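You operate a simulated robot arm through the tools that you are given. There is no shell and no other tool. Be economical: measure what you need, move in short steps, check, and stop when the job is done.

The job below is to be done with a simulated robot arm. You get a single attempt, and the scene is never put back.

TASK
Take the orange housing on the top of the dark bench and put it away on the black mat. Put the yellow pad on the top of the dark bench away on the top of the loading table. Take the small red bin and leave it on the grey sheet. Take the roll of tape on the green mark on the long table and put it away on the second far wall shelf from the bottom. Put the teal housing on the green mark on the long table away on the black mat. Take the grey cup and leave it on top of the teal ring on the green mark on the long table. Take the closed blue housing and put it in the low grey tote. Take the long green housing and leave it in the black slotted tote. Put the long teal housing in the purple tote. Take the grey housing from the top of the grey table and leave it in the inside of the yellow crate with flaps. Take the small carton on the top of the wooden bench and put it away on the shelf under the wooden bench. Put the closed teal housing on the top of the wooden bench away on the back row of the long table. The order is free. Set down upright: small carton.
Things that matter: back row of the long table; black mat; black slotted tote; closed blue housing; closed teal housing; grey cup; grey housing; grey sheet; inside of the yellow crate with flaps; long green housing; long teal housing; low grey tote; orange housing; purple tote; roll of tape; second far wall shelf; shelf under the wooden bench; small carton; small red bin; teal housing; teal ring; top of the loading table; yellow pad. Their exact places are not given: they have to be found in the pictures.

Only the result counts: the job must be done as asked and must still hold three seconds after the hand-in. Knocking over, shifting, dropping, spilling or breaking anything else fails it. Flat cloth is picked up by pressing the open fingertips on it (5 to 10 N) and closing them slowly along it; thin cloth reads only 2 to 8 mm in the jaws.

THE ROBOT
A 6-joint arm with a four-finger gripper on a trunk, on a base that drives. Base frame: it is fixed to the floor where the robot stands at the start and does not move with it; the origin is under the middle of the robot, x ahead of it, y to its left, z up; the surface under the hand at the start is at about z = 90. Units: cm, rad, N and s.
With the tool pointing down near the work surface it reaches from about 30 to 70 cm from the robot's upright axis, wherever it stands. Its first joint turns from -2.897 to 2.897 rad. Places, roughly: back row of the long table (18x148 cm) [876, 136, 84]; black mat (45x24 cm) [762, -218, 90]; black slotted tote (40x32x18 cm) [800, -60, 90]; closed blue housing (8x12x7 cm) [860, 70, 90]; closed teal housing (8x12x7 cm) [100, 210, 90]; grey cup (7x6x6 cm) [860, 210, 90]; grey housing [100, -250, 75]; grey sheet (40x16x1 cm) [280, 240, 110]; inside of the yellow crate with flaps [270, 180, 90]; long green housing [575, -425, 100]; long teal housing [575, -450, 75]; low grey tote (41x29x8 cm) [840, 90, 90]; orange housing [50, 0, 100]; purple tote (40x30x18 cm) [230, -300, 90]; roll of tape (11x11x5 cm) [860, 170, 90]; second far wall shelf [570, -710, 50]; shelf under the wooden bench [90, 190, 40]; small carton (16x8x9 cm) [100, 170, 90]; small red bin [75, -50, 100]; teal housing [875, 200, 75]; teal ring (6x6x3 cm) [870, 210, 90]; top of the loading table [580, -420, 90]; yellow pad (4x4x4 cm) [60, -40, 90]. Payload 3.43 kg.
Tool frame: the origin (TCP) lies between the finger pads and is the grasp point; the fingertips stand 3 cm ahead of it; z points along the fingers, y is the line along which they close. Largest opening 12 cm; the body of the gripper starts 8.5 cm behind the TCP.
Orientation is told as [roll, pitch, yaw] about the base's x, y, z axes, in that order, counted from this pose: with the fingers straight down and closing along the base's y, the tool's x points along the base's -x, its y along +y and its z along -z.

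THE INTERFACE
- The arm moves only by the tool send_rows. Its argument "moves" is a list of rows, each an object of numbers (a shift or turn left out is 0, a gripper value left out holds the last): "x", "y", "z": the shift along the tool's x, y, z in cm; "wx", "wy", "wz": the turn, a rotation vector about the tool's x, y, z in rad. In form: [{"x": .., "y": .., "z": .., "wx": .., "wy": .., "wz": ..}, ...]. A call has 1 to 10 rows; each row shifts and turns the commanded pose from where the row before left it, along the tool's axes as they then stand. "hand" is the gripper command, from -1 (fully open) to 1 (shut), values between in proportion, set as the call begins (left out, the last holds). Each row takes 0.2 s and may step no farther than 5 cm and 0.15 rad from the row before; otherwise, or with a gripper value out of range, the whole call is refused. Where a pose cannot be reached the arm comes as near as it can. A force on the tool above 40 N (or 10 N above the force at the start of the call, whichever is more), or a blocked arm, ends the call early, and 0.2 s more pass. Each finger halts on what it meets, pressing with about 30 N; the grip force reading is that of the motor and also rises with nothing between the fingers. The clock runs only during rows and for 0.2 s after the last one: add rows that do not move to give the fingers time. The reply holds the time, the measured pose of the TCP, the force on the tool along the base axes, the opening and the grip force, in the units named above and with some noise, with the torque about the TCP (base axes, N m) and any sound that the robot's microphone picked up.
- Cameras (640 x 400 px; columns grow to the right, rows downward): "scene" is now at [4.46, 9.19, 168.82]; the picture's right is [-0.52, -0.85, 0.00], its down [-0.59, 0.36, -0.72] and it looks along [0.62, -0.38, -0.69] (base axes); focal length 279 px, centre (320, 200). "wrist" rides on the gripper at [7.1, -1.7, -12.1] in the tool frame; the picture's right is [0.23, 0.97, 0.00], its down [-0.81, 0.19, -0.55] and it looks along [-0.54, 0.13, 0.83] (tool axes); focal length 275 px, centre (320, 200).
- snapshot(camera): a new picture of that camera. No time passes.
- lift_body(by): slides the trunk up (or, below 0, down) by that many cm; the arm and the scene camera ride with it, the base frame stays. It gives what a move gives, with no picture.
- drive_base(legs): drives the robot by 1 to 6 legs, each [ahead, left, turn to the left] in cm, cm and rad, along the robot's own axes; the way and the turn of a leg run together, so that a leg with both is an arc; at most 150 cm and 3.142 rad a leg. The arm and the cameras ride along, it lands a little off, and it stops where it bumps. It gives what a move gives.
- aim_head(pan, tilt): turns the head with the scene camera to pan (to the left, within 2.094 rad either way) and tilt (down, from -0.506 to 1.204), counted from straight ahead of the robot. It gives what a move gives.
- pixel_to_xyz(camera, pixels): there is no depth. For up to 12 entries [column, row, z] of the newest picture of that camera ("zoom" is the newest enlarged one), the place [x, y] in the base frame at which the ray of that pixel passes the height z, good to about 0.2 cm, but the place of the scene camera against the robot may be out by one fixed shift of up to 1.2 cm in any direction. No time passes.
- inspect(camera, box): a new picture of the part [left, top, right, bottom] of that camera's present view, enlarged. No time passes.
- finish_job(): hands the job in; it is judged then, once.

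Go step by step. Measure first, check grasps and placings, and put right what went wrong. The budget is 378 turns and 330 pictures, counting those below and the enlarged ones. Unless the task says otherwise, let go and move clear before handing in, and close with one line.

The tools are called by a JSON object that holds its "api" and its "payload". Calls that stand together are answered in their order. send_rows: Moves the arm, as the interface text tells. Its arguments: {"type":"object","properties":{"moves":{"type":"array","items":{"type":"object","properties":{"x":{"type":"number"},"y":{"type":"number"},"z":{"type":"number"},"wx":{"type":"number"},"wy":{"type":"number"},"wz":{"type":"number"}}}},"hand":{"type":"number"}},"required":["moves"]} The other tools are called the same way: lift_body (by) slides the trunk up or down; drive_base (legs) drives the base; aim_head (pan, tilt) turns the head that bears the scene camera; snapshot (camera) takes a picture; pixel_to_xyz (camera, pixels) gives the place at which the rays of pixels pass given heights; inspect (camera, box) takes an enlarged picture of a part of a camera's view; finish_job () hands the job in.

At the start:

```text
clock: 0.0
eef_pos: [51.49, -9.74, 124.37]
tcp_rot: [-0.001, -0.001, -0.001]
force: [-0.2, 0.3, 0.1]
torque: [-0.02, 0.02, 0.01]
width: 11.99
grip_force: 0.1
trunk travel left (down, up): [-20.0, 24.0]
robot x, y, heading: [-0.08, 0.08, -0.004]
head pan, tilt: [-0.548, 0.763]
```

scene: 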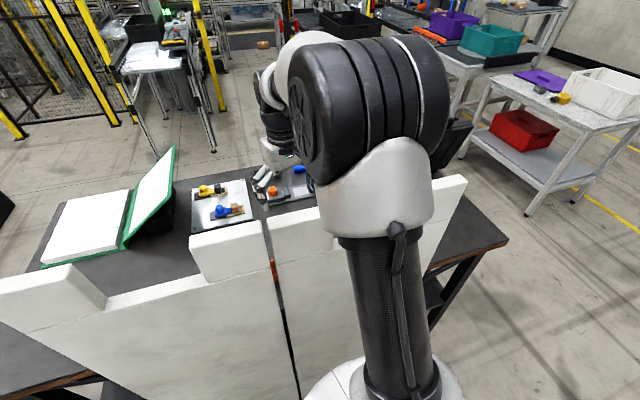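
wrist: 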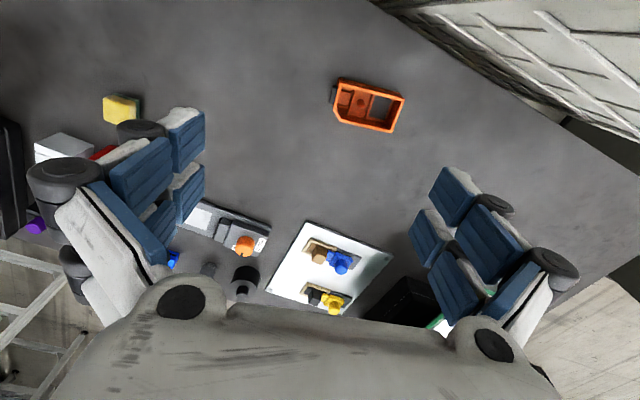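

The wrist picture shows the orange housing near (370,105), the yellow pad near (122,108) and something red near (103,152). I'll locate them and look around with the head.

{"api": "pixel_to_xyz", "payload": {"camera": "wrist", "pixels": [[370, 105, 92], [335, 80, 90], [405, 98, 90], [390, 132, 90], [338, 118, 90], [122, 108, 92], [103, 152, 92], [65, 145, 92]]}}

{"api": "aim_head", "payload": {"pan": -1.2, "tilt": 0.7}}

{"api": "snapshot", "payload": {"camera": "scene"}}

```text
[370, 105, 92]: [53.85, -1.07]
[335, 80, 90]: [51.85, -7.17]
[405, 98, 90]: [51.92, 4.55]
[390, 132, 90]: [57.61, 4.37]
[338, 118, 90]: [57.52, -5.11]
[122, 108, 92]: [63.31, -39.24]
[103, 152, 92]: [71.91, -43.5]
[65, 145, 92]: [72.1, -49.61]
```

```text
clock: 1.0
eef_pos: [51.55, -9.82, 124.42]
tcp_rot: [0.001, -0.001, 0.002]
force: [-0.6, 0.5, 0.6]
torque: [0.01, 0.03, 0.03]
width: 11.97
grip_force: 0.1
trunk travel left (down, up): [-20.0, 24.0]
robot x, y, heading: [-0.27, -0.06, -0.001]
head pan, tilt: [-1.201, 0.7]
```

```text
327 pictures are left
```

scene: 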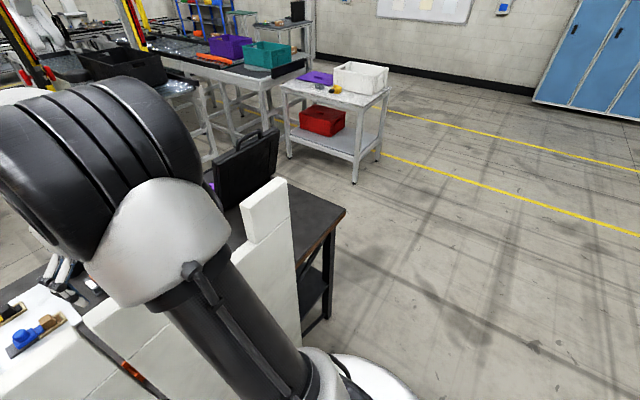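

I'll sweep the head to map the room.

{"api": "aim_head", "payload": {"pan": 0.0, "tilt": 0.35}}

{"api": "snapshot", "payload": {"camera": "scene"}}

{"api": "aim_head", "payload": {"pan": 1.0, "tilt": 0.45}}

{"api": "snapshot", "payload": {"camera": "scene"}}

{"api": "aim_head", "payload": {"pan": -0.6, "tilt": 0.2}}

{"api": "snapshot", "payload": {"camera": "scene"}}

{"api": "aim_head", "payload": {"pan": -2.0, "tilt": 0.6}}

{"api": "snapshot", "payload": {"camera": "scene"}}

{"api": "aim_head", "payload": {"pan": 2.0, "tilt": 0.6}}

{"api": "snapshot", "payload": {"camera": "scene"}}

```text
clock: 2.4
eef_pos: [51.55, -9.78, 124.25]
tcp_rot: [0.001, 0.0, 0.0]
force: [0.3, 0.5, 0.4]
torque: [0.02, -0.01, 0.0]
width: 11.98
grip_force: 0.1
trunk travel left (down, up): [-20.0, 24.0]
robot x, y, heading: [-0.2, -0.16, 0.0]
head pan, tilt: [0.0, 0.351]
```

```text
326 pictures are left
```

scene: 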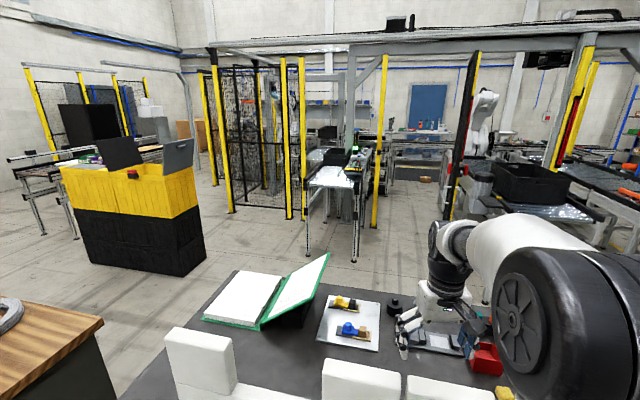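

```text
clock: 3.7
eef_pos: [51.57, -9.91, 124.25]
tcp_rot: [-0.001, -0.001, 0.001]
force: [-0.5, 0.3, 0.2]
torque: [0.01, -0.01, 0.0]
width: 11.99
grip_force: 0.0
trunk travel left (down, up): [-20.0, 24.0]
robot x, y, heading: [0.04, 0.15, -0.003]
head pan, tilt: [1.0, 0.45]
```

```text
325 pictures are left
```

scene: 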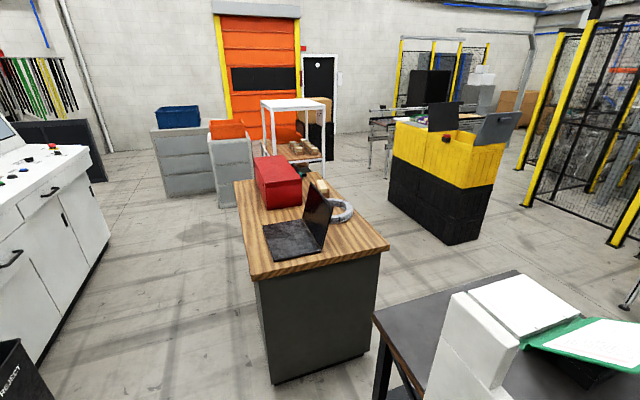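

```text
clock: 5.4
eef_pos: [51.55, -9.66, 124.3]
tcp_rot: [0.001, 0.001, 0.0]
force: [0.5, 0.3, 0.1]
torque: [0.03, 0.0, 0.02]
width: 12.01
grip_force: 0.0
trunk travel left (down, up): [-20.0, 24.0]
robot x, y, heading: [-0.05, 0.21, 0.004]
head pan, tilt: [-0.6, 0.201]
```

```text
324 pictures are left
```

scene: 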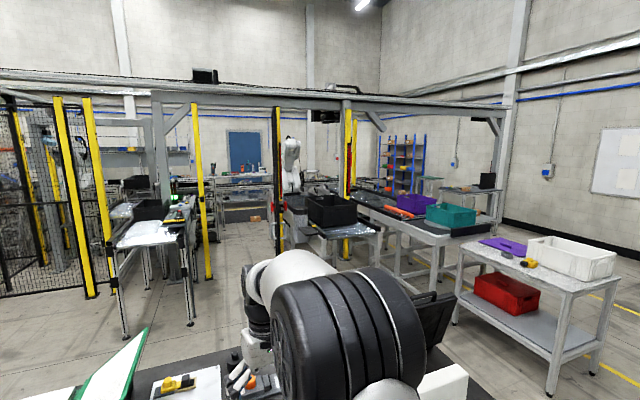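

```text
clock: 6.9
eef_pos: [51.47, -9.87, 124.34]
tcp_rot: [0.001, 0.0, 0.0]
force: [-0.5, -0.1, 0.1]
torque: [0.03, 0.02, -0.06]
width: 12.0
grip_force: 0.1
trunk travel left (down, up): [-20.0, 24.0]
robot x, y, heading: [0.09, -0.24, -0.001]
head pan, tilt: [-2.0, 0.6]
```

```text
323 pictures are left
```

scene: 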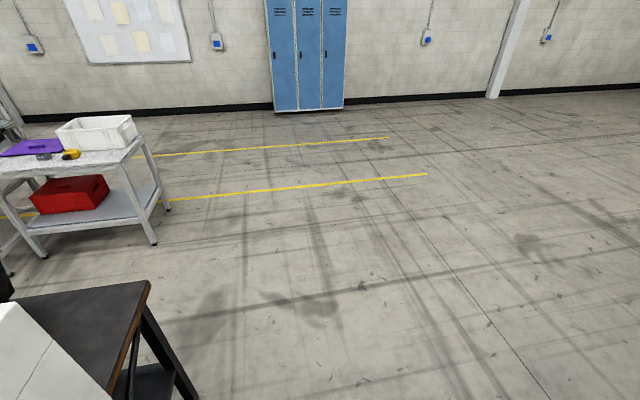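

```text
clock: 10.2
eef_pos: [51.43, -9.77, 124.44]
tcp_rot: [-0.001, -0.001, -0.001]
force: [0.0, -0.3, 0.5]
torque: [0.0, 0.02, 0.0]
width: 12.01
grip_force: 0.1
trunk travel left (down, up): [-20.0, 24.0]
robot x, y, heading: [0.13, 0.18, -0.003]
head pan, tilt: [2.0, 0.6]
```

```text
322 pictures are left
```

scene: 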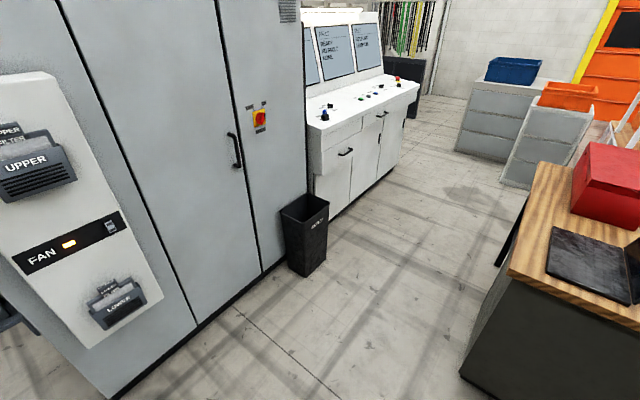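

The room is mapped roughly. Next I look closely at the bench front (white blocks) and the clearance around my base.

{"api": "aim_head", "payload": {"pan": 0.5, "tilt": 1.1}}

{"api": "snapshot", "payload": {"camera": "scene"}}

{"api": "pixel_to_xyz", "payload": {"camera": "scene", "pixels": [[320, 200, 90]]}}

{"api": "aim_head", "payload": {"pan": -1.3, "tilt": 1.1}}

{"api": "snapshot", "payload": {"camera": "scene"}}

```text
clock: 11.8
eef_pos: [51.48, -9.81, 124.33]
tcp_rot: [-0.002, 0.0, 0.0]
force: [-0.2, 0.0, 0.9]
torque: [0.0, 0.01, -0.04]
width: 12.0
grip_force: 0.0
trunk travel left (down, up): [-20.0, 24.0]
robot x, y, heading: [0.08, -0.06, 0.005]
head pan, tilt: [0.499, 1.1]
```

```text
321 pictures are left
```

scene: 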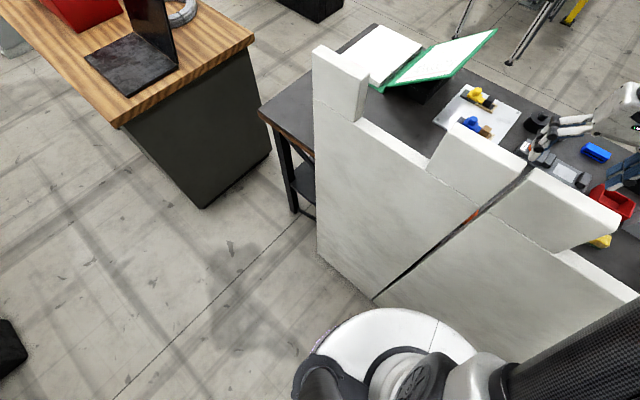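

```text
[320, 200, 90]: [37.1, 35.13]
```

```text
clock: 13.6
eef_pos: [51.47, -9.72, 124.35]
tcp_rot: [0.0, -0.001, 0.002]
force: [-0.3, 0.3, 0.4]
torque: [0.0, -0.01, 0.0]
width: 12.0
grip_force: 0.1
trunk travel left (down, up): [-20.0, 24.0]
robot x, y, heading: [0.15, -0.31, 0.002]
head pan, tilt: [-1.3, 1.1]
```

```text
320 pictures are left
```

scene: 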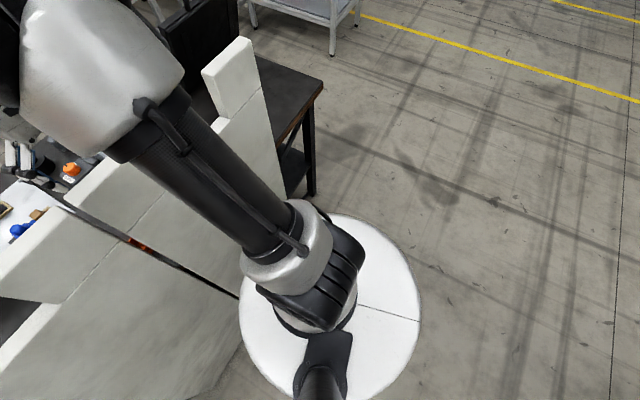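

I'll measure the bench's right end corner and my base disc.

{"api": "pixel_to_xyz", "payload": {"camera": "scene", "pixels": [[322, 82, 90], [258, 55, 90], [275, 140, 90], [240, 38, 110], [420, 300, 10], [330, 212, 10], [245, 300, 10], [160, 399, 0], [310, 195, 0]]}}

{"api": "aim_head", "payload": {"pan": -0.9, "tilt": 0.75}}

{"api": "lift_body", "payload": {"by": 24}}

{"api": "snapshot", "payload": {"camera": "scene"}}

{"api": "snapshot", "payload": {"camera": "wrist"}}

```text
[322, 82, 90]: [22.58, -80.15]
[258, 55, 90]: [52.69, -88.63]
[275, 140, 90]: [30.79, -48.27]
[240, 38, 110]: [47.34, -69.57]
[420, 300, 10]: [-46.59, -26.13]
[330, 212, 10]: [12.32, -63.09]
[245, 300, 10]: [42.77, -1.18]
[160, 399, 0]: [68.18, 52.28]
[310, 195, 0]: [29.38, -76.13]
```

```text
clock: 14.4
eef_pos: [51.65, -9.79, 124.42]
tcp_rot: [-0.001, 0.001, 0.002]
force: [0.0, 0.4, -0.2]
torque: [0.02, 0.0, -0.01]
width: 12.0
grip_force: 0.0
trunk travel left (down, up): [-20.0, 24.0]
robot x, y, heading: [0.03, 0.05, 0.001]
head pan, tilt: [-0.901, 0.75]
```

```text
clock: 16.9
eef_pos: [51.46, -9.78, 148.26]
tcp_rot: [-0.001, 0.0, 0.001]
force: [0.9, 0.3, 0.5]
torque: [0.01, 0.0, -0.03]
width: 12.01
grip_force: 0.1
trunk travel left (down, up): [-44.0, 0.0]
robot x, y, heading: [-0.01, -0.13, -0.003]
head pan, tilt: [-0.901, 0.75]
```

```text
319 pictures are left
```

scene: 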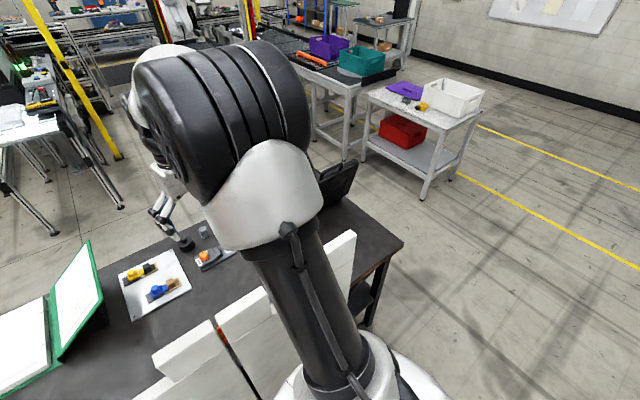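

```text
318 pictures are left
```

wrist: 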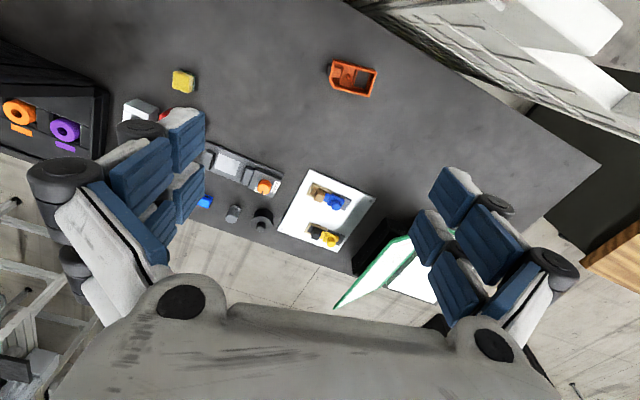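

I'll measure the bench outline and the items from the raised wrist picture.

{"api": "pixel_to_xyz", "payload": {"camera": "wrist", "pixels": [[602, 163, 90], [510, 95, 90], [350, 0, 90], [352, 272, 90], [100, 185, 90], [108, 90, 90], [183, 82, 92], [140, 108, 92], [165, 117, 92], [352, 78, 92], [205, 202, 90], [230, 215, 90]]}}

{"api": "inspect", "payload": {"camera": "wrist", "box": [90, 40, 410, 240]}}

{"api": "pixel_to_xyz", "payload": {"camera": "scene", "pixels": [[403, 245, 90], [352, 195, 90], [330, 265, 90], [352, 232, 110], [162, 372, 110], [365, 325, 0]]}}

```text
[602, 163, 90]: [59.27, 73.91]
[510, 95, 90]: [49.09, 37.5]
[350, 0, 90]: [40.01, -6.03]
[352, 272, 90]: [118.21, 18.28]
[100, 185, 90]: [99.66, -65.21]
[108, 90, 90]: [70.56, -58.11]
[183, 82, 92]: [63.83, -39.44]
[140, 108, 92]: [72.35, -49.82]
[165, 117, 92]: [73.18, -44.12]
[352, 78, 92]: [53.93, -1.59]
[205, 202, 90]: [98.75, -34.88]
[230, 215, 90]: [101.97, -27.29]
```

```text
2.00 times, centred on (250, 140) of wrist
```

zoom: 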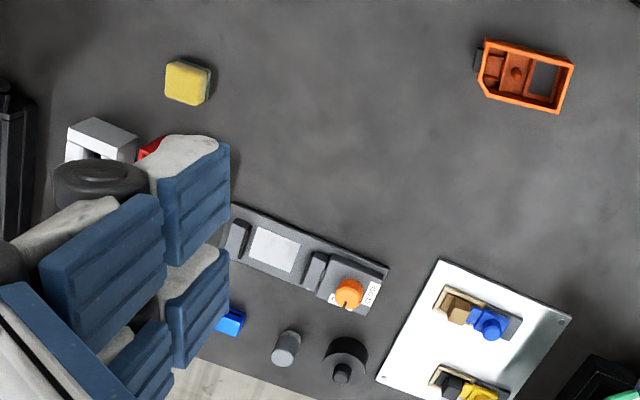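

```text
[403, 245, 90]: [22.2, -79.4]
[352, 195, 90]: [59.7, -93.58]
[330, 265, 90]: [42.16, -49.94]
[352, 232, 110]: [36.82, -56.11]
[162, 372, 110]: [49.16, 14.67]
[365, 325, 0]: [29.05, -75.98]
```

The bench is turned by about -0.24 rad, with its front edge 40 cm ahead of me along its normal. I'll square up to it, slide right and nudge forward, then look.

{"api": "drive_base", "payload": {"legs": [[0, 0, -0.236], [0, -27, 0], [6, 0, 0]]}}

{"api": "snapshot", "payload": {"camera": "wrist"}}

{"api": "snapshot", "payload": {"camera": "scene"}}

```text
clock: 20.3
eef_pos: [47.37, -49.51, 148.4]
tcp_rot: [-0.001, 0.0, -0.233]
force: [0.4, -0.4, 0.3]
torque: [0.01, 0.03, -0.04]
width: 12.0
grip_force: 0.1
trunk travel left (down, up): [-44.0, 0.0]
robot x, y, heading: [-0.25, -27.78, -0.241]
head pan, tilt: [-0.901, 0.75]
```

```text
316 pictures are left
```

wrist: 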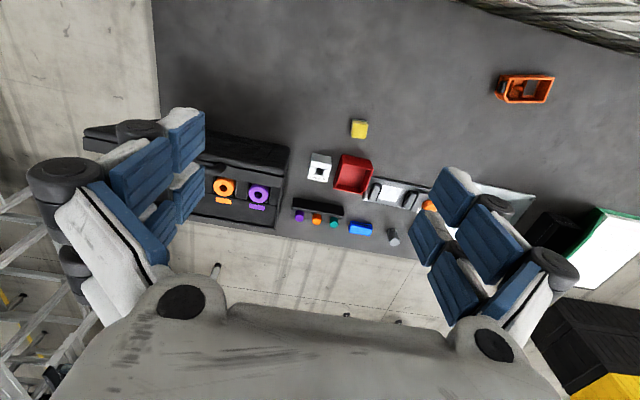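

```text
315 pictures are left
```

scene: 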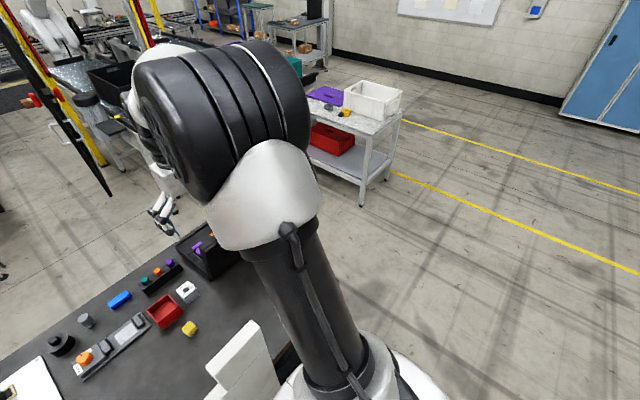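

{"api": "inspect", "payload": {"camera": "wrist", "box": [280, 60, 440, 260]}}

{"api": "pixel_to_xyz", "payload": {"camera": "wrist", "pixels": [[340, 155, 94], [372, 159, 94], [369, 196, 94], [333, 190, 94], [352, 120, 92], [368, 124, 92], [366, 138, 92], [350, 136, 92], [320, 154, 94], [328, 182, 90]]}}

```text
2.00 times, centred on (360, 160) of wrist
```

zoom: 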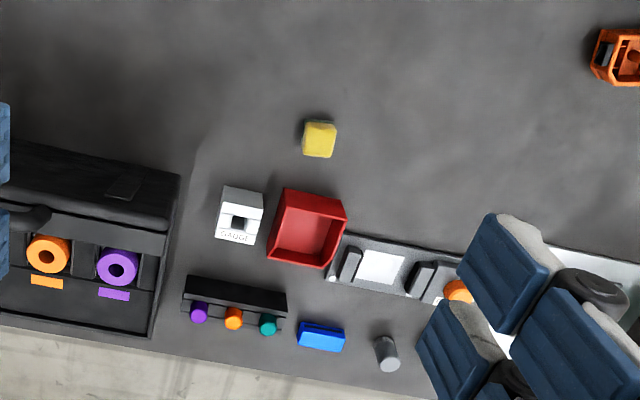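

```text
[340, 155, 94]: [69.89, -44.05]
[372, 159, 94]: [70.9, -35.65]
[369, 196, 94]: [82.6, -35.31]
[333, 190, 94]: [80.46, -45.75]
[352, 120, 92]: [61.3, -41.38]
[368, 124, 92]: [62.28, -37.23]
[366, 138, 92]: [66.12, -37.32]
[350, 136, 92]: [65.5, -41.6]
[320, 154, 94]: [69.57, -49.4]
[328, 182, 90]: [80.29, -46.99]
```

The bin (rim about x 70–81, y -45…-36) will be gripped by its near wall. I move above it and turn the jaws to close along x.

{"api": "send_rows", "payload": {"moves": [{"x": -3.75, "y": 3.3}, {"x": -3.75, "y": 3.3}, {"x": -3.75, "y": 3.3}, {"x": -3.75, "y": 3.3}, {"wz": 0.146}, {"wz": 0.146}, {"wz": 0.146}, {"wz": 0.146}, {"wz": 0.146}]}}

{"api": "send_rows", "payload": {"moves": [{"wz": 0.146}, {"wz": 0.146}, {"wz": 0.146}, {"wz": 0.146}, {"wz": 0.146}]}}

{"api": "lift_body", "payload": {"by": -30}}

{"api": "snapshot", "payload": {"camera": "wrist"}}

```text
clock: 22.3
eef_pos: [64.98, -39.97, 148.36]
tcp_rot: [0.0, 0.002, -0.97]
force: [-0.2, 0.1, -0.1]
torque: [0.04, 0.01, -0.02]
width: 12.01
grip_force: 0.1
trunk travel left (down, up): [-44.0, 0.0]
robot x, y, heading: [-0.24, -27.79, -0.238]
head pan, tilt: [-0.901, 0.75]
```

```text
clock: 23.5
eef_pos: [64.74, -39.94, 148.42]
tcp_rot: [0.0, -0.001, -1.699]
force: [-0.5, 1.0, -0.1]
torque: [-0.02, -0.01, 0.0]
width: 12.01
grip_force: 0.1
trunk travel left (down, up): [-44.0, 0.0]
robot x, y, heading: [-0.77, -27.96, -0.239]
head pan, tilt: [-0.901, 0.75]
```

```text
clock: 26.5
eef_pos: [64.75, -40.0, 118.77]
tcp_rot: [0.003, 0.0, -1.696]
force: [0.3, 0.1, -0.3]
torque: [0.0, 0.0, -0.01]
width: 12.01
grip_force: 0.0
trunk travel left (down, up): [-14.0, 30.0]
robot x, y, heading: [-0.69, -28.15, -0.236]
head pan, tilt: [-0.901, 0.75]
```

```text
313 pictures are left
```

wrist: 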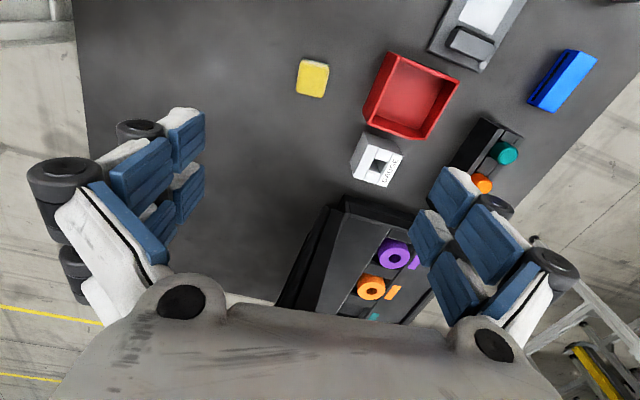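

{"api": "inspect", "payload": {"camera": "wrist", "box": [280, 20, 480, 145]}}

```text
3.20 times, centred on (380, 82) of wrist
```

zoom: 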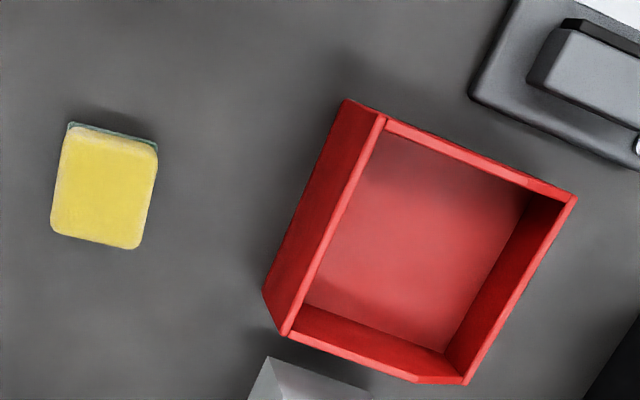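

{"api": "pixel_to_xyz", "payload": {"camera": "zoom", "pixels": [[345, 100, 90], [265, 290, 90], [383, 118, 94], [383, 118, 96], [383, 118, 98], [285, 333, 94], [285, 333, 96], [575, 198, 96], [465, 382, 96], [285, 333, 98], [105, 180, 93]]}}

```text
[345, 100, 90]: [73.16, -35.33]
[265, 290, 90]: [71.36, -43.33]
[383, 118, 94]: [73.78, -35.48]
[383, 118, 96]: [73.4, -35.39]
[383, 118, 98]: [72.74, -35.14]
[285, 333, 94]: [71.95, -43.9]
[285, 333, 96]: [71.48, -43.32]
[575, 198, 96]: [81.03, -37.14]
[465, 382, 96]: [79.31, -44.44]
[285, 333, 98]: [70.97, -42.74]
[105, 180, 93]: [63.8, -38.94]
```

The bin is about 8×8×6 cm with its centre at (76.3,-40.1) and its rim near z 96. I line up with the near wall (72.4,-39.4) with the jaws half open.

{"api": "send_rows", "payload": {"moves": [{"wz": 0.11}, {"y": 3.65, "x": 1.2}, {"y": 3.65, "x": 1.2}, {"z": 5}, {"z": 5}, {"z": 3}], "hand": 0}}

{"api": "snapshot", "payload": {"camera": "wrist"}}

```text
clock: 27.2
eef_pos: [65.17, -39.78, 130.74]
tcp_rot: [0.188, 0.013, -1.81]
force: [0.1, 0.0, -0.3]
torque: [0.0, -0.02, 0.0]
width: 6.51
grip_force: 2.6
out of reach, approached as far as the arm can: row 2, 3
trunk travel left (down, up): [-14.0, 30.0]
robot x, y, heading: [-0.47, -27.82, -0.232]
head pan, tilt: [-0.901, 0.75]
stopped in row 3: the arm was blocked; the commanded pose is now the measured one
```

```text
311 pictures are left
```

wrist: 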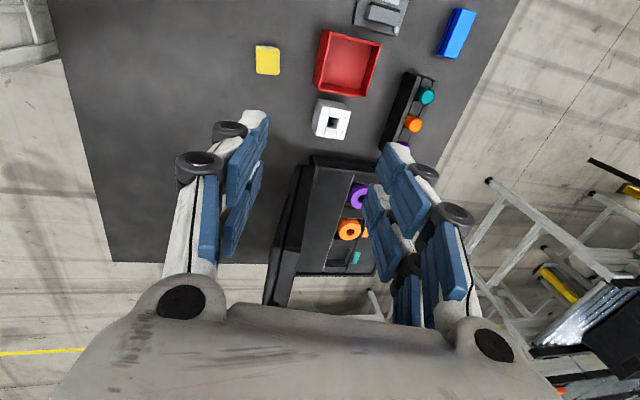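

The wrist stops around 67 cm out, so the bin must be taken from the bench's far side. The yellow pad is within reach from here, so I take it first: level the tool and move above the pad.

{"api": "send_rows", "payload": {"moves": [{"y": -3}, {"wx": 0.094}, {"wx": 0.094, "wy": -0.013}, {"z": 5}, {"z": 5}, {"z": 5}], "hand": 0.0}}

{"api": "snapshot", "payload": {"camera": "wrist"}}

```text
clock: 28.6
eef_pos: [61.87, -38.78, 112.31]
tcp_rot: [-0.035, -0.003, -1.809]
force: [0.2, -1.1, -0.6]
torque: [0.02, 0.0, -0.01]
width: 5.96
grip_force: 0.0
out of reach, approached as far as the arm can: row 3
trunk travel left (down, up): [-14.0, 30.0]
robot x, y, heading: [-0.63, -28.03, -0.235]
head pan, tilt: [-0.901, 0.75]
```

```text
310 pictures are left
```

wrist: 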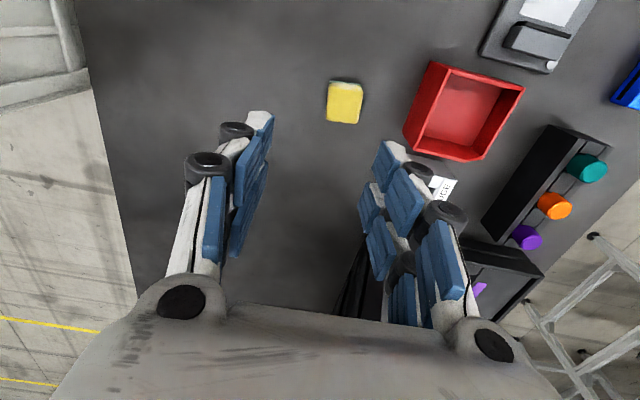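

{"api": "pixel_to_xyz", "payload": {"camera": "wrist", "pixels": [[329, 82, 93.5], [363, 86, 93.5], [359, 124, 93.5], [326, 120, 93.5], [344, 103, 93.5]]}}

```text
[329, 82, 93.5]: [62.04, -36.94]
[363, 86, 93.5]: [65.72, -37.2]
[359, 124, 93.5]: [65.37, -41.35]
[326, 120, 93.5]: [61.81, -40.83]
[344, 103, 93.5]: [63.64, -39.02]
```

{"api": "send_rows", "payload": {"moves": [{"wz": -0.085, "wx": 0.035}, {"wz": -0.085}, {"y": 1.76, "x": -0.12}, {"z": 5}, {"z": 4}], "hand": 0.0}}

```text
clock: 30.0
eef_pos: [63.32, -38.75, 107.46]
tcp_rot: [-0.004, 0.001, -1.639]
force: [-1.3, -0.5, 0.9]
torque: [-0.01, -0.01, -0.05]
width: 6.02
grip_force: 0.0
trunk travel left (down, up): [-14.0, 30.0]
robot x, y, heading: [-0.44, -27.61, -0.231]
head pan, tilt: [-0.901, 0.75]
stopped in row 5: the arm was blocked; the commanded pose is now the measured one
```

The arm was blocked at z 107. I look at how the arm sits relative to the barrier.

{"api": "aim_head", "payload": {"pan": 0.1, "tilt": 0.95}}

{"api": "snapshot", "payload": {"camera": "scene"}}

```text
clock: 31.3
eef_pos: [63.29, -38.84, 107.34]
tcp_rot: [-0.008, 0.002, -1.639]
force: [0.4, 1.1, -0.2]
torque: [-0.01, -0.04, 0.0]
width: 6.0
grip_force: 0.1
trunk travel left (down, up): [-14.0, 30.0]
robot x, y, heading: [-0.61, -27.67, -0.235]
head pan, tilt: [0.099, 0.949]
```

```text
309 pictures are left
```

scene: 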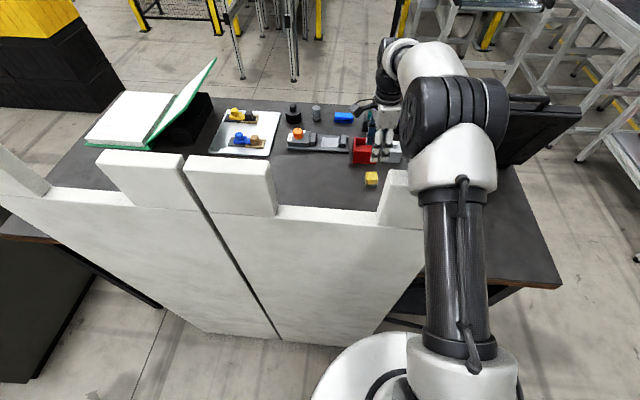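

{"api": "pixel_to_xyz", "payload": {"camera": "scene", "pixels": [[385, 172, 112], [276, 208, 110], [276, 208, 105], [380, 222, 110], [270, 160, 115], [372, 330, 0], [200, 332, 0], [425, 250, 90], [345, 340, 10], [560, 285, 90], [371, 179, 93]]}}

{"api": "lift_body", "payload": {"by": 20}}

{"api": "snapshot", "payload": {"camera": "scene"}}

```text
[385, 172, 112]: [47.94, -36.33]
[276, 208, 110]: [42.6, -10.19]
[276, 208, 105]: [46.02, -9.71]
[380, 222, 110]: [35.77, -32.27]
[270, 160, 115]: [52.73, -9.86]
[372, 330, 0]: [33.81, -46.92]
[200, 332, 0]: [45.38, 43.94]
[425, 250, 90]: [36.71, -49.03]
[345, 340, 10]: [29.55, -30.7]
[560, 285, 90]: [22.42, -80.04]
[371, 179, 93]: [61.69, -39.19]
```

```text
clock: 33.5
eef_pos: [63.75, -38.88, 125.87]
tcp_rot: [-0.031, 0.002, -1.638]
force: [-0.6, -0.2, -0.3]
torque: [0.05, 0.07, -0.01]
width: 6.03
grip_force: 0.1
trunk travel left (down, up): [-34.0, 10.0]
robot x, y, heading: [-0.5, -27.8, -0.231]
head pan, tilt: [0.099, 0.949]
```

```text
308 pictures are left
```

scene: 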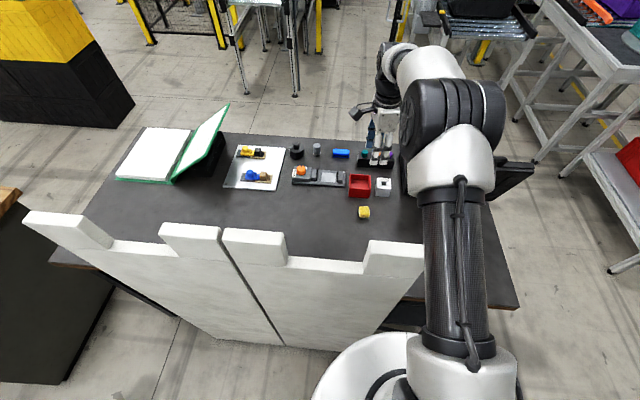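

With the trunk up 20 cm, the upper arm stands steeper. I try to descend with the arm, in steps.

{"api": "send_rows", "payload": {"moves": [{"wx": 0.03}, {"z": 5}, {"z": 5}, {"z": 5}, {"z": 4}], "hand": 0.0}}

```text
clock: 34.6
eef_pos: [62.75, -38.64, 106.97]
tcp_rot: [-0.06, 0.003, -1.639]
force: [-0.2, -0.7, -0.5]
torque: [-0.02, -0.01, 0.03]
width: 6.0
grip_force: 0.2
trunk travel left (down, up): [-34.0, 10.0]
robot x, y, heading: [-0.48, -27.54, -0.241]
head pan, tilt: [0.099, 0.949]
```

{"api": "send_rows", "payload": {"moves": [{}, {"z": 3}, {"z": 2}, {}]}}

{"api": "snapshot", "payload": {"camera": "scene"}}

```text
clock: 35.6
eef_pos: [62.26, -38.71, 102.12]
tcp_rot: [-0.062, 0.003, -1.64]
force: [0.1, 0.5, -0.3]
torque: [0.04, 0.04, -0.01]
width: 5.98
grip_force: 0.1
trunk travel left (down, up): [-34.0, 10.0]
robot x, y, heading: [-0.54, -27.98, -0.231]
head pan, tilt: [0.099, 0.949]
```

```text
307 pictures are left
```

scene: 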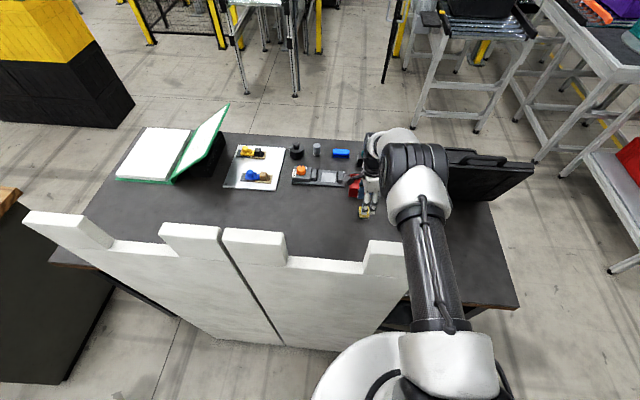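

The arm now descends freely. I correct the small roll and finish the approach to the pad.

{"api": "send_rows", "payload": {"moves": [{"wx": -0.06}, {"y": 1.36, "x": -0.2}, {"z": 4}, {"z": 2}, {}]}}

{"api": "snapshot", "payload": {"camera": "wrist"}}

```text
clock: 36.9
eef_pos: [63.47, -38.95, 95.86]
tcp_rot: [-0.001, 0.003, -1.639]
force: [-0.1, 0.5, -0.3]
torque: [-0.03, -0.04, -0.02]
width: 5.99
grip_force: 0.0
trunk travel left (down, up): [-34.0, 10.0]
robot x, y, heading: [-0.84, -28.08, -0.237]
head pan, tilt: [0.099, 0.949]
```

```text
306 pictures are left
```

wrist: 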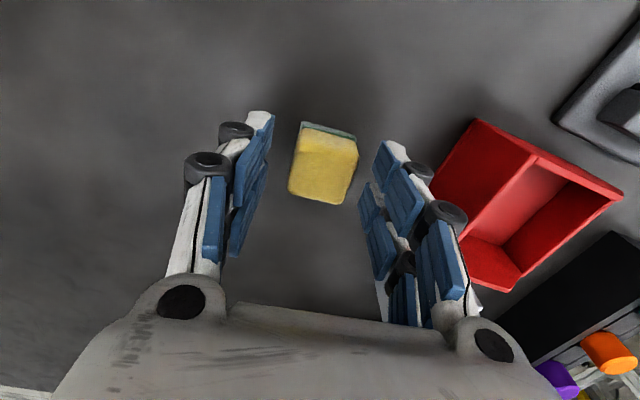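

The pad sits centred between the fingertips at (323,165). I go down 2.2 cm and close.

{"api": "send_rows", "payload": {"moves": [{"z": 2.2}, {}]}}

{"api": "send_rows", "payload": {"moves": [{}, {}, {}, {}, {}], "hand": 1}}

{"api": "send_rows", "payload": {"moves": [{"z": -4}, {"z": -4}, {}]}}

{"api": "snapshot", "payload": {"camera": "wrist"}}

```text
clock: 37.5
eef_pos: [63.7, -38.89, 93.66]
tcp_rot: [-0.001, 0.003, -1.639]
force: [-0.4, 0.0, -0.3]
torque: [0.02, -0.01, -0.01]
width: 6.0
grip_force: 0.1
trunk travel left (down, up): [-34.0, 10.0]
robot x, y, heading: [-0.44, -28.3, -0.232]
head pan, tilt: [0.099, 0.949]
```

```text
clock: 38.6
eef_pos: [63.63, -38.88, 93.65]
tcp_rot: [-0.001, 0.005, -1.639]
force: [-0.7, 0.3, 0.6]
torque: [0.03, 0.01, 0.0]
width: 3.68
grip_force: 30.3
trunk travel left (down, up): [-34.0, 10.0]
robot x, y, heading: [-0.46, -27.79, -0.235]
head pan, tilt: [0.099, 0.949]
```

```text
clock: 39.5
eef_pos: [63.5, -38.99, 101.8]
tcp_rot: [0.0, 0.004, -1.638]
force: [-0.1, 0.0, 0.1]
torque: [-0.03, -0.02, 0.05]
width: 3.69
grip_force: 29.8
trunk travel left (down, up): [-34.0, 10.0]
robot x, y, heading: [-0.49, -27.89, -0.238]
head pan, tilt: [0.099, 0.949]
```

```text
305 pictures are left
```

wrist: 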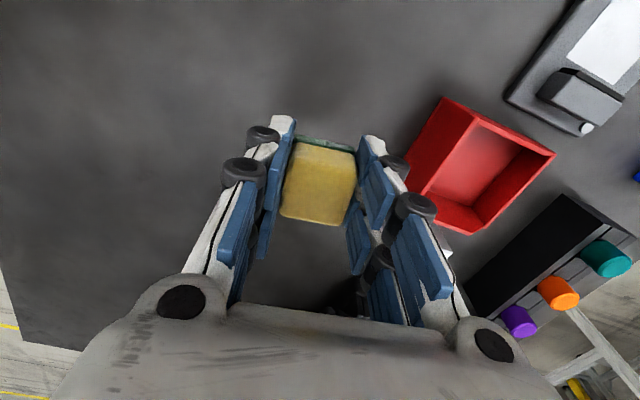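

The pad is held (width 3.7). I raise, pull the arm in, back away, and look for a route to the loading table.

{"api": "send_rows", "payload": {"moves": [{"z": -5}, {"z": -5}, {"z": -5}, {"z": -5}, {"z": -5}, {"z": -5}]}}

{"api": "send_rows", "payload": {"moves": [{"y": -5}, {"y": -5}, {"y": -5}, {"y": -5}]}}

{"api": "drive_base", "payload": {"legs": [[-30, 0, 0], [0, -90, 0], [0, 0, -0.4]]}}

{"api": "aim_head", "payload": {"pan": 0.35, "tilt": 0.35}}

{"api": "snapshot", "payload": {"camera": "scene"}}

```text
clock: 40.9
eef_pos: [63.52, -39.25, 131.91]
tcp_rot: [-0.001, 0.004, -1.639]
force: [-0.7, 0.5, 0.6]
torque: [-0.03, -0.01, 0.01]
width: 3.73
grip_force: 29.8
trunk travel left (down, up): [-34.0, 10.0]
robot x, y, heading: [-0.47, -27.85, -0.236]
head pan, tilt: [0.099, 0.949]
```

```text
clock: 41.9
eef_pos: [43.42, -37.77, 131.96]
tcp_rot: [0.002, 0.003, -1.639]
force: [0.1, 0.1, -0.7]
torque: [0.02, -0.07, -0.03]
width: 3.73
grip_force: 29.9
trunk travel left (down, up): [-34.0, 10.0]
robot x, y, heading: [-0.5, -27.83, -0.239]
head pan, tilt: [0.099, 0.949]
```

```text
clock: 43.1
eef_pos: [34.29, -35.55, 132.12]
tcp_rot: [0.033, -0.002, -1.638]
force: [1.3, -0.5, -0.1]
torque: [0.02, 0.13, 0.02]
width: 3.7
grip_force: 30.0
trunk travel left (down, up): [-34.0, 10.0]
robot x, y, heading: [-11.25, -25.24, -0.23]
head pan, tilt: [0.099, 0.949]
stopped in leg 1: the force on the tool passed its limit at 78 N (the readings are from after the stop); the commanded pose is now the measured one
```

```text
clock: 44.1
eef_pos: [34.27, -35.45, 132.18]
tcp_rot: [0.032, -0.002, -1.64]
force: [6.6, -1.3, -0.2]
torque: [0.01, 0.08, -0.04]
width: 3.68
grip_force: 30.0
trunk travel left (down, up): [-34.0, 10.0]
robot x, y, heading: [-10.8, -25.51, -0.233]
head pan, tilt: [0.351, 0.351]
```

```text
304 pictures are left
```

scene: 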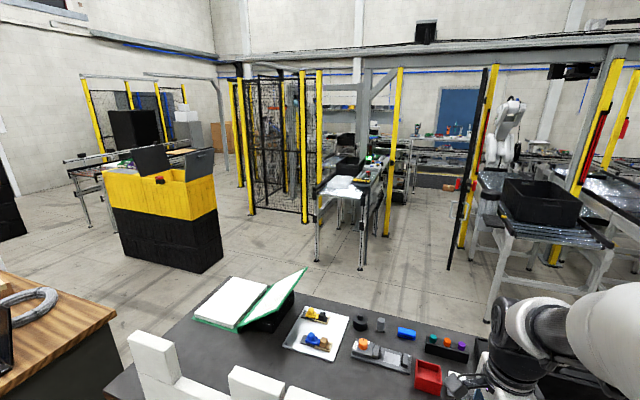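

The fingers hit the barrier's merlon (force 6.6 N in x still). I raise first, then check the barrier.

{"api": "send_rows", "payload": {"moves": [{"y": 1.5}, {"z": -5}, {"z": -5}, {"z": -5}, {"z": -5}]}}

{"api": "aim_head", "payload": {"pan": 0.1, "tilt": 0.95}}

{"api": "snapshot", "payload": {"camera": "scene"}}

{"api": "snapshot", "payload": {"camera": "wrist"}}

```text
clock: 45.3
eef_pos: [35.24, -35.22, 152.19]
tcp_rot: [0.032, -0.001, -1.638]
force: [-0.2, 0.4, 0.2]
torque: [0.0, -0.02, -0.01]
width: 3.69
grip_force: 29.9
trunk travel left (down, up): [-34.0, 10.0]
robot x, y, heading: [-10.93, -25.12, -0.233]
head pan, tilt: [0.351, 0.351]
```

```text
clock: 46.3
eef_pos: [35.22, -35.35, 152.12]
tcp_rot: [0.032, -0.001, -1.639]
force: [-0.3, -0.5, -0.1]
torque: [0.03, 0.04, -0.01]
width: 3.71
grip_force: 30.4
trunk travel left (down, up): [-34.0, 10.0]
robot x, y, heading: [-10.83, -25.48, -0.23]
head pan, tilt: [0.099, 0.949]
```

```text
303 pictures are left
```

scene: 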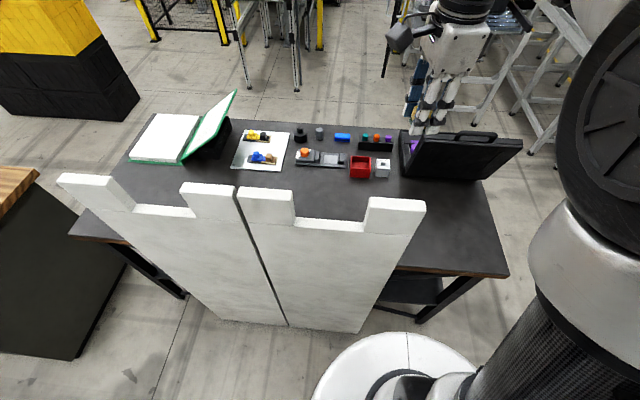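

```text
302 pictures are left
```

wrist: 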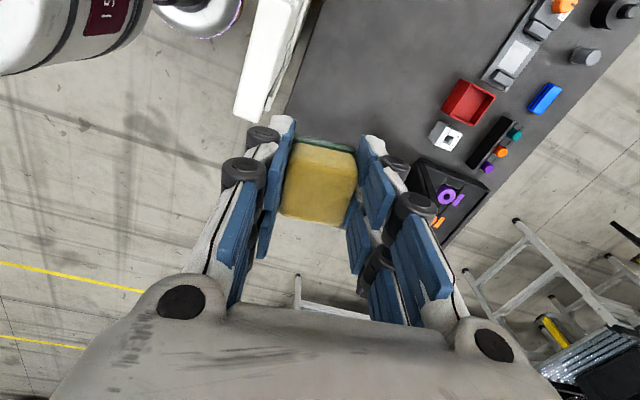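

The barrier stands as before and the pad is still held. With the hand clear, I back off and go past the bench's right end to look.

{"api": "drive_base", "payload": {"legs": [[-25, 0, 0], [0, -90, 0]]}}

{"api": "aim_head", "payload": {"pan": 0.0, "tilt": 0.35}}

{"api": "snapshot", "payload": {"camera": "scene"}}

{"api": "aim_head", "payload": {"pan": -0.9, "tilt": 0.35}}

{"api": "snapshot", "payload": {"camera": "scene"}}

```text
clock: 52.5
eef_pos: [-10.16, -116.64, 152.09]
tcp_rot: [0.03, -0.001, -1.641]
force: [0.1, -0.2, 0.0]
torque: [0.01, 0.02, 0.0]
width: 3.68
grip_force: 30.0
trunk travel left (down, up): [-34.0, 10.0]
robot x, y, heading: [-55.87, -106.08, -0.237]
head pan, tilt: [0.099, 0.949]
```

```text
clock: 53.5
eef_pos: [-10.16, -116.59, 152.01]
tcp_rot: [0.03, -0.002, -1.641]
force: [0.2, -0.1, -0.2]
torque: [0.0, 0.0, 0.01]
width: 3.68
grip_force: 30.1
trunk travel left (down, up): [-34.0, 10.0]
robot x, y, heading: [-56.55, -106.42, -0.243]
head pan, tilt: [0.0, 0.351]
```

```text
301 pictures are left
```

scene: 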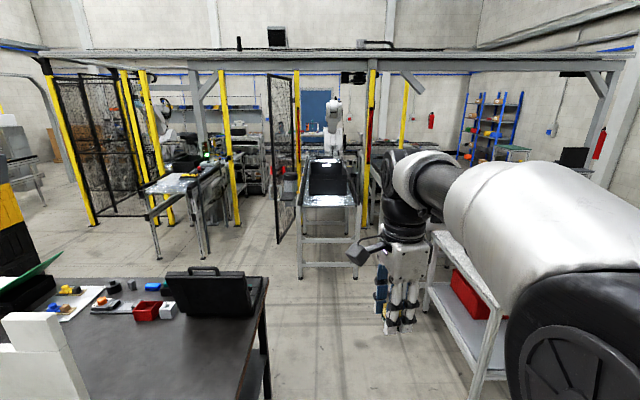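

```text
clock: 54.7
eef_pos: [-10.23, -116.58, 152.04]
tcp_rot: [0.031, -0.001, -1.639]
force: [-0.6, 1.3, -0.1]
torque: [0.0, 0.0, -0.02]
width: 3.69
grip_force: 29.7
trunk travel left (down, up): [-34.0, 10.0]
robot x, y, heading: [-56.51, -106.29, -0.238]
head pan, tilt: [-0.901, 0.351]
```

```text
300 pictures are left
```

scene: 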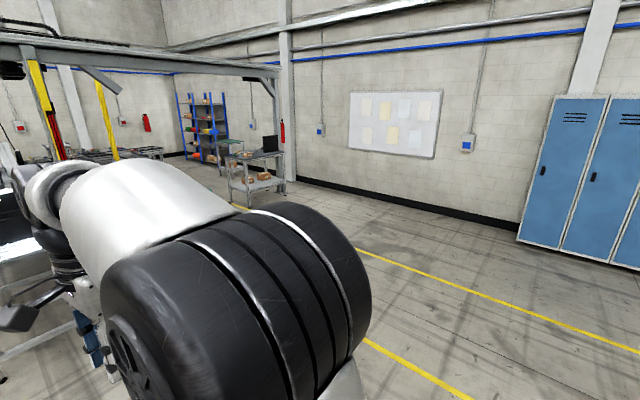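

{"api": "pixel_to_xyz", "payload": {"camera": "scene", "pixels": [[440, 392, 0], [372, 345, 0], [365, 252, 0], [560, 314, 0], [240, 207, 0], [262, 200, 0], [285, 192, 0], [232, 205, 0], [245, 160, 90], [280, 155, 90], [185, 158, 0], [225, 165, 0]]}}

{"api": "inspect", "payload": {"camera": "scene", "box": [160, 80, 360, 220]}}

```text
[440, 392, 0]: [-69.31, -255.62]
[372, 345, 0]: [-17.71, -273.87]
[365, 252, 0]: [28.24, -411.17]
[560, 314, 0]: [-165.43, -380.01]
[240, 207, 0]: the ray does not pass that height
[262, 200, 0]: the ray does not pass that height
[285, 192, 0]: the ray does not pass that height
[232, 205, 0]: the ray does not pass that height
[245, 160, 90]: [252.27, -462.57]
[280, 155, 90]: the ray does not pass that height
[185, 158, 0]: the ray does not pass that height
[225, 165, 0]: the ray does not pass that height
```

```text
2.86 times, centred on (260, 150) of scene
```

zoom: 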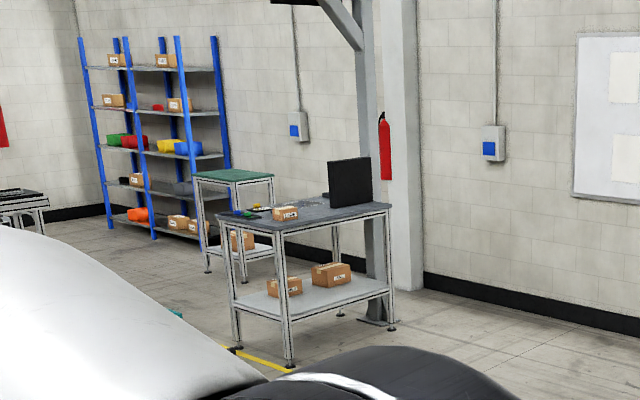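

The whole room is turned about -0.238 rad, with an aisle between yellow lines at room-lateral about -268 to -400. I drive down the aisle and look again.

{"api": "drive_base", "payload": {"legs": [[0, -110, 0], [0, -108, 0], [150, 0, 0], [130, 0, 0]]}}

{"api": "aim_head", "payload": {"pan": 0.6, "tilt": 0.35}}

{"api": "snapshot", "payload": {"camera": "scene"}}

{"api": "aim_head", "payload": {"pan": -0.6, "tilt": 0.35}}

{"api": "snapshot", "payload": {"camera": "scene"}}

```text
clock: 78.6
eef_pos: [216.64, -385.48, 152.05]
tcp_rot: [0.032, -0.002, -1.611]
force: [-0.3, -0.2, -0.8]
torque: [0.03, 0.0, 0.01]
width: 3.7
grip_force: 30.4
trunk travel left (down, up): [-34.0, 10.0]
robot x, y, heading: [170.31, -376.67, -0.206]
head pan, tilt: [-0.901, 0.351]
```

```text
clock: 80.2
eef_pos: [216.63, -385.53, 152.07]
tcp_rot: [0.029, -0.002, -1.611]
force: [-0.6, 0.3, -0.6]
torque: [-0.03, 0.02, -0.03]
width: 3.67
grip_force: 30.0
trunk travel left (down, up): [-34.0, 10.0]
robot x, y, heading: [169.91, -376.7, -0.207]
head pan, tilt: [0.6, 0.351]
```

```text
298 pictures are left
```

scene: 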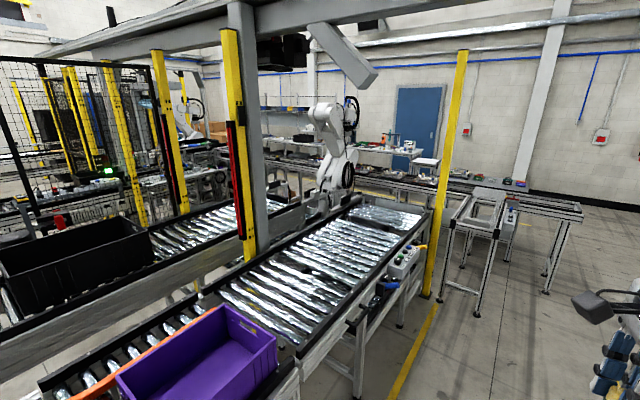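

```text
clock: 81.6
eef_pos: [216.62, -385.52, 152.0]
tcp_rot: [0.031, -0.004, -1.61]
force: [-0.4, 0.4, 0.0]
torque: [0.01, 0.0, 0.02]
width: 3.69
grip_force: 30.3
trunk travel left (down, up): [-34.0, 10.0]
robot x, y, heading: [170.43, -376.77, -0.205]
head pan, tilt: [-0.6, 0.351]
```

```text
297 pictures are left
```

scene: 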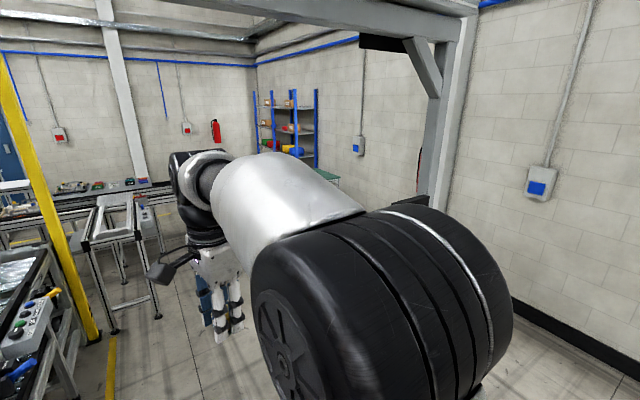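

{"api": "aim_head", "payload": {"pan": 0.45, "tilt": 0.3}}

{"api": "inspect", "payload": {"camera": "scene", "box": [320, 120, 560, 270]}}

```text
clock: 82.9
eef_pos: [216.6, -385.49, 152.22]
tcp_rot: [0.03, -0.003, -1.61]
force: [0.5, 0.2, -0.3]
torque: [0.02, 0.01, 0.03]
width: 3.68
grip_force: 30.0
trunk travel left (down, up): [-34.0, 10.0]
robot x, y, heading: [170.28, -376.48, -0.21]
head pan, tilt: [0.45, 0.3]
```

```text
2.67 times, centred on (440, 195) of scene
```

zoom: 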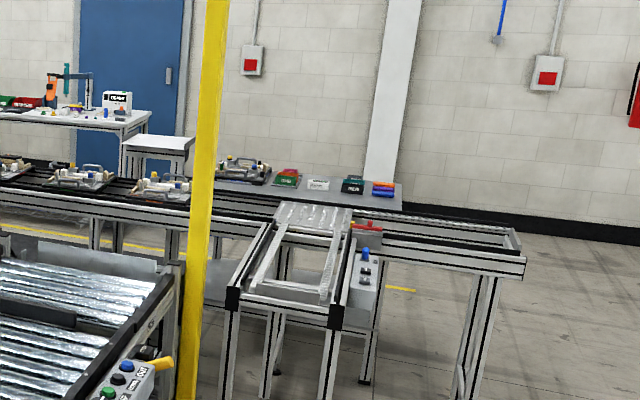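

The loading table seems to be the grey plate with the housings at the far end. I drive on along the aisle and look again.

{"api": "drive_base", "payload": {"legs": [[0, 0, -0.028], [0, -25, 0], [130, 0, 0], [70, 0, 0]]}}

{"api": "aim_head", "payload": {"pan": 0.5, "tilt": 0.45}}

{"api": "snapshot", "payload": {"camera": "scene"}}

```text
clock: 94.6
eef_pos: [404.4, -451.91, 152.06]
tcp_rot: [0.032, -0.002, -1.609]
force: [-0.2, -0.8, 1.0]
torque: [0.03, -0.03, 0.0]
width: 3.68
grip_force: 29.9
trunk travel left (down, up): [-34.0, 10.0]
robot x, y, heading: [357.78, -443.52, -0.202]
head pan, tilt: [0.45, 0.3]
```

```text
clock: 95.3
eef_pos: [404.43, -451.85, 152.03]
tcp_rot: [0.033, -0.003, -1.61]
force: [-0.6, 0.6, 0.1]
torque: [-0.02, -0.04, 0.0]
width: 3.67
grip_force: 29.9
trunk travel left (down, up): [-34.0, 10.0]
robot x, y, heading: [357.95, -443.09, -0.206]
head pan, tilt: [0.499, 0.45]
```

```text
295 pictures are left
```

scene: 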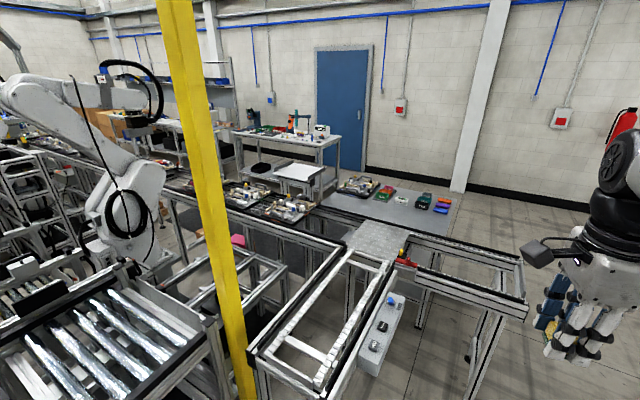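

{"api": "pixel_to_xyz", "payload": {"camera": "scene", "pixels": [[526, 290, 80], [455, 228, 85], [462, 200, 85], [387, 190, 88], [424, 200, 88], [402, 200, 88], [440, 208, 88], [318, 205, 85], [466, 398, 0], [415, 325, 0], [250, 360, 80], [410, 260, 85]]}}

{"api": "inspect", "payload": {"camera": "scene", "box": [300, 150, 540, 300]}}

```text
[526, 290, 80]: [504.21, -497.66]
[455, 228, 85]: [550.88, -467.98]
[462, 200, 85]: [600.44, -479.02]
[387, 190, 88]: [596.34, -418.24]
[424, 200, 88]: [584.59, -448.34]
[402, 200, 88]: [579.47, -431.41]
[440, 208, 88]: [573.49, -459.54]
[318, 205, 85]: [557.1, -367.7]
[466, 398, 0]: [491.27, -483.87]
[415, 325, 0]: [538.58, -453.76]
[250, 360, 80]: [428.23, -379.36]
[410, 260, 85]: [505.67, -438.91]
```

```text
2.67 times, centred on (420, 225) of scene
```

zoom: 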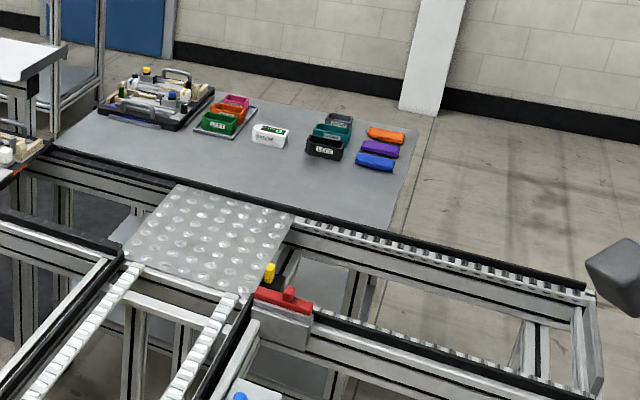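

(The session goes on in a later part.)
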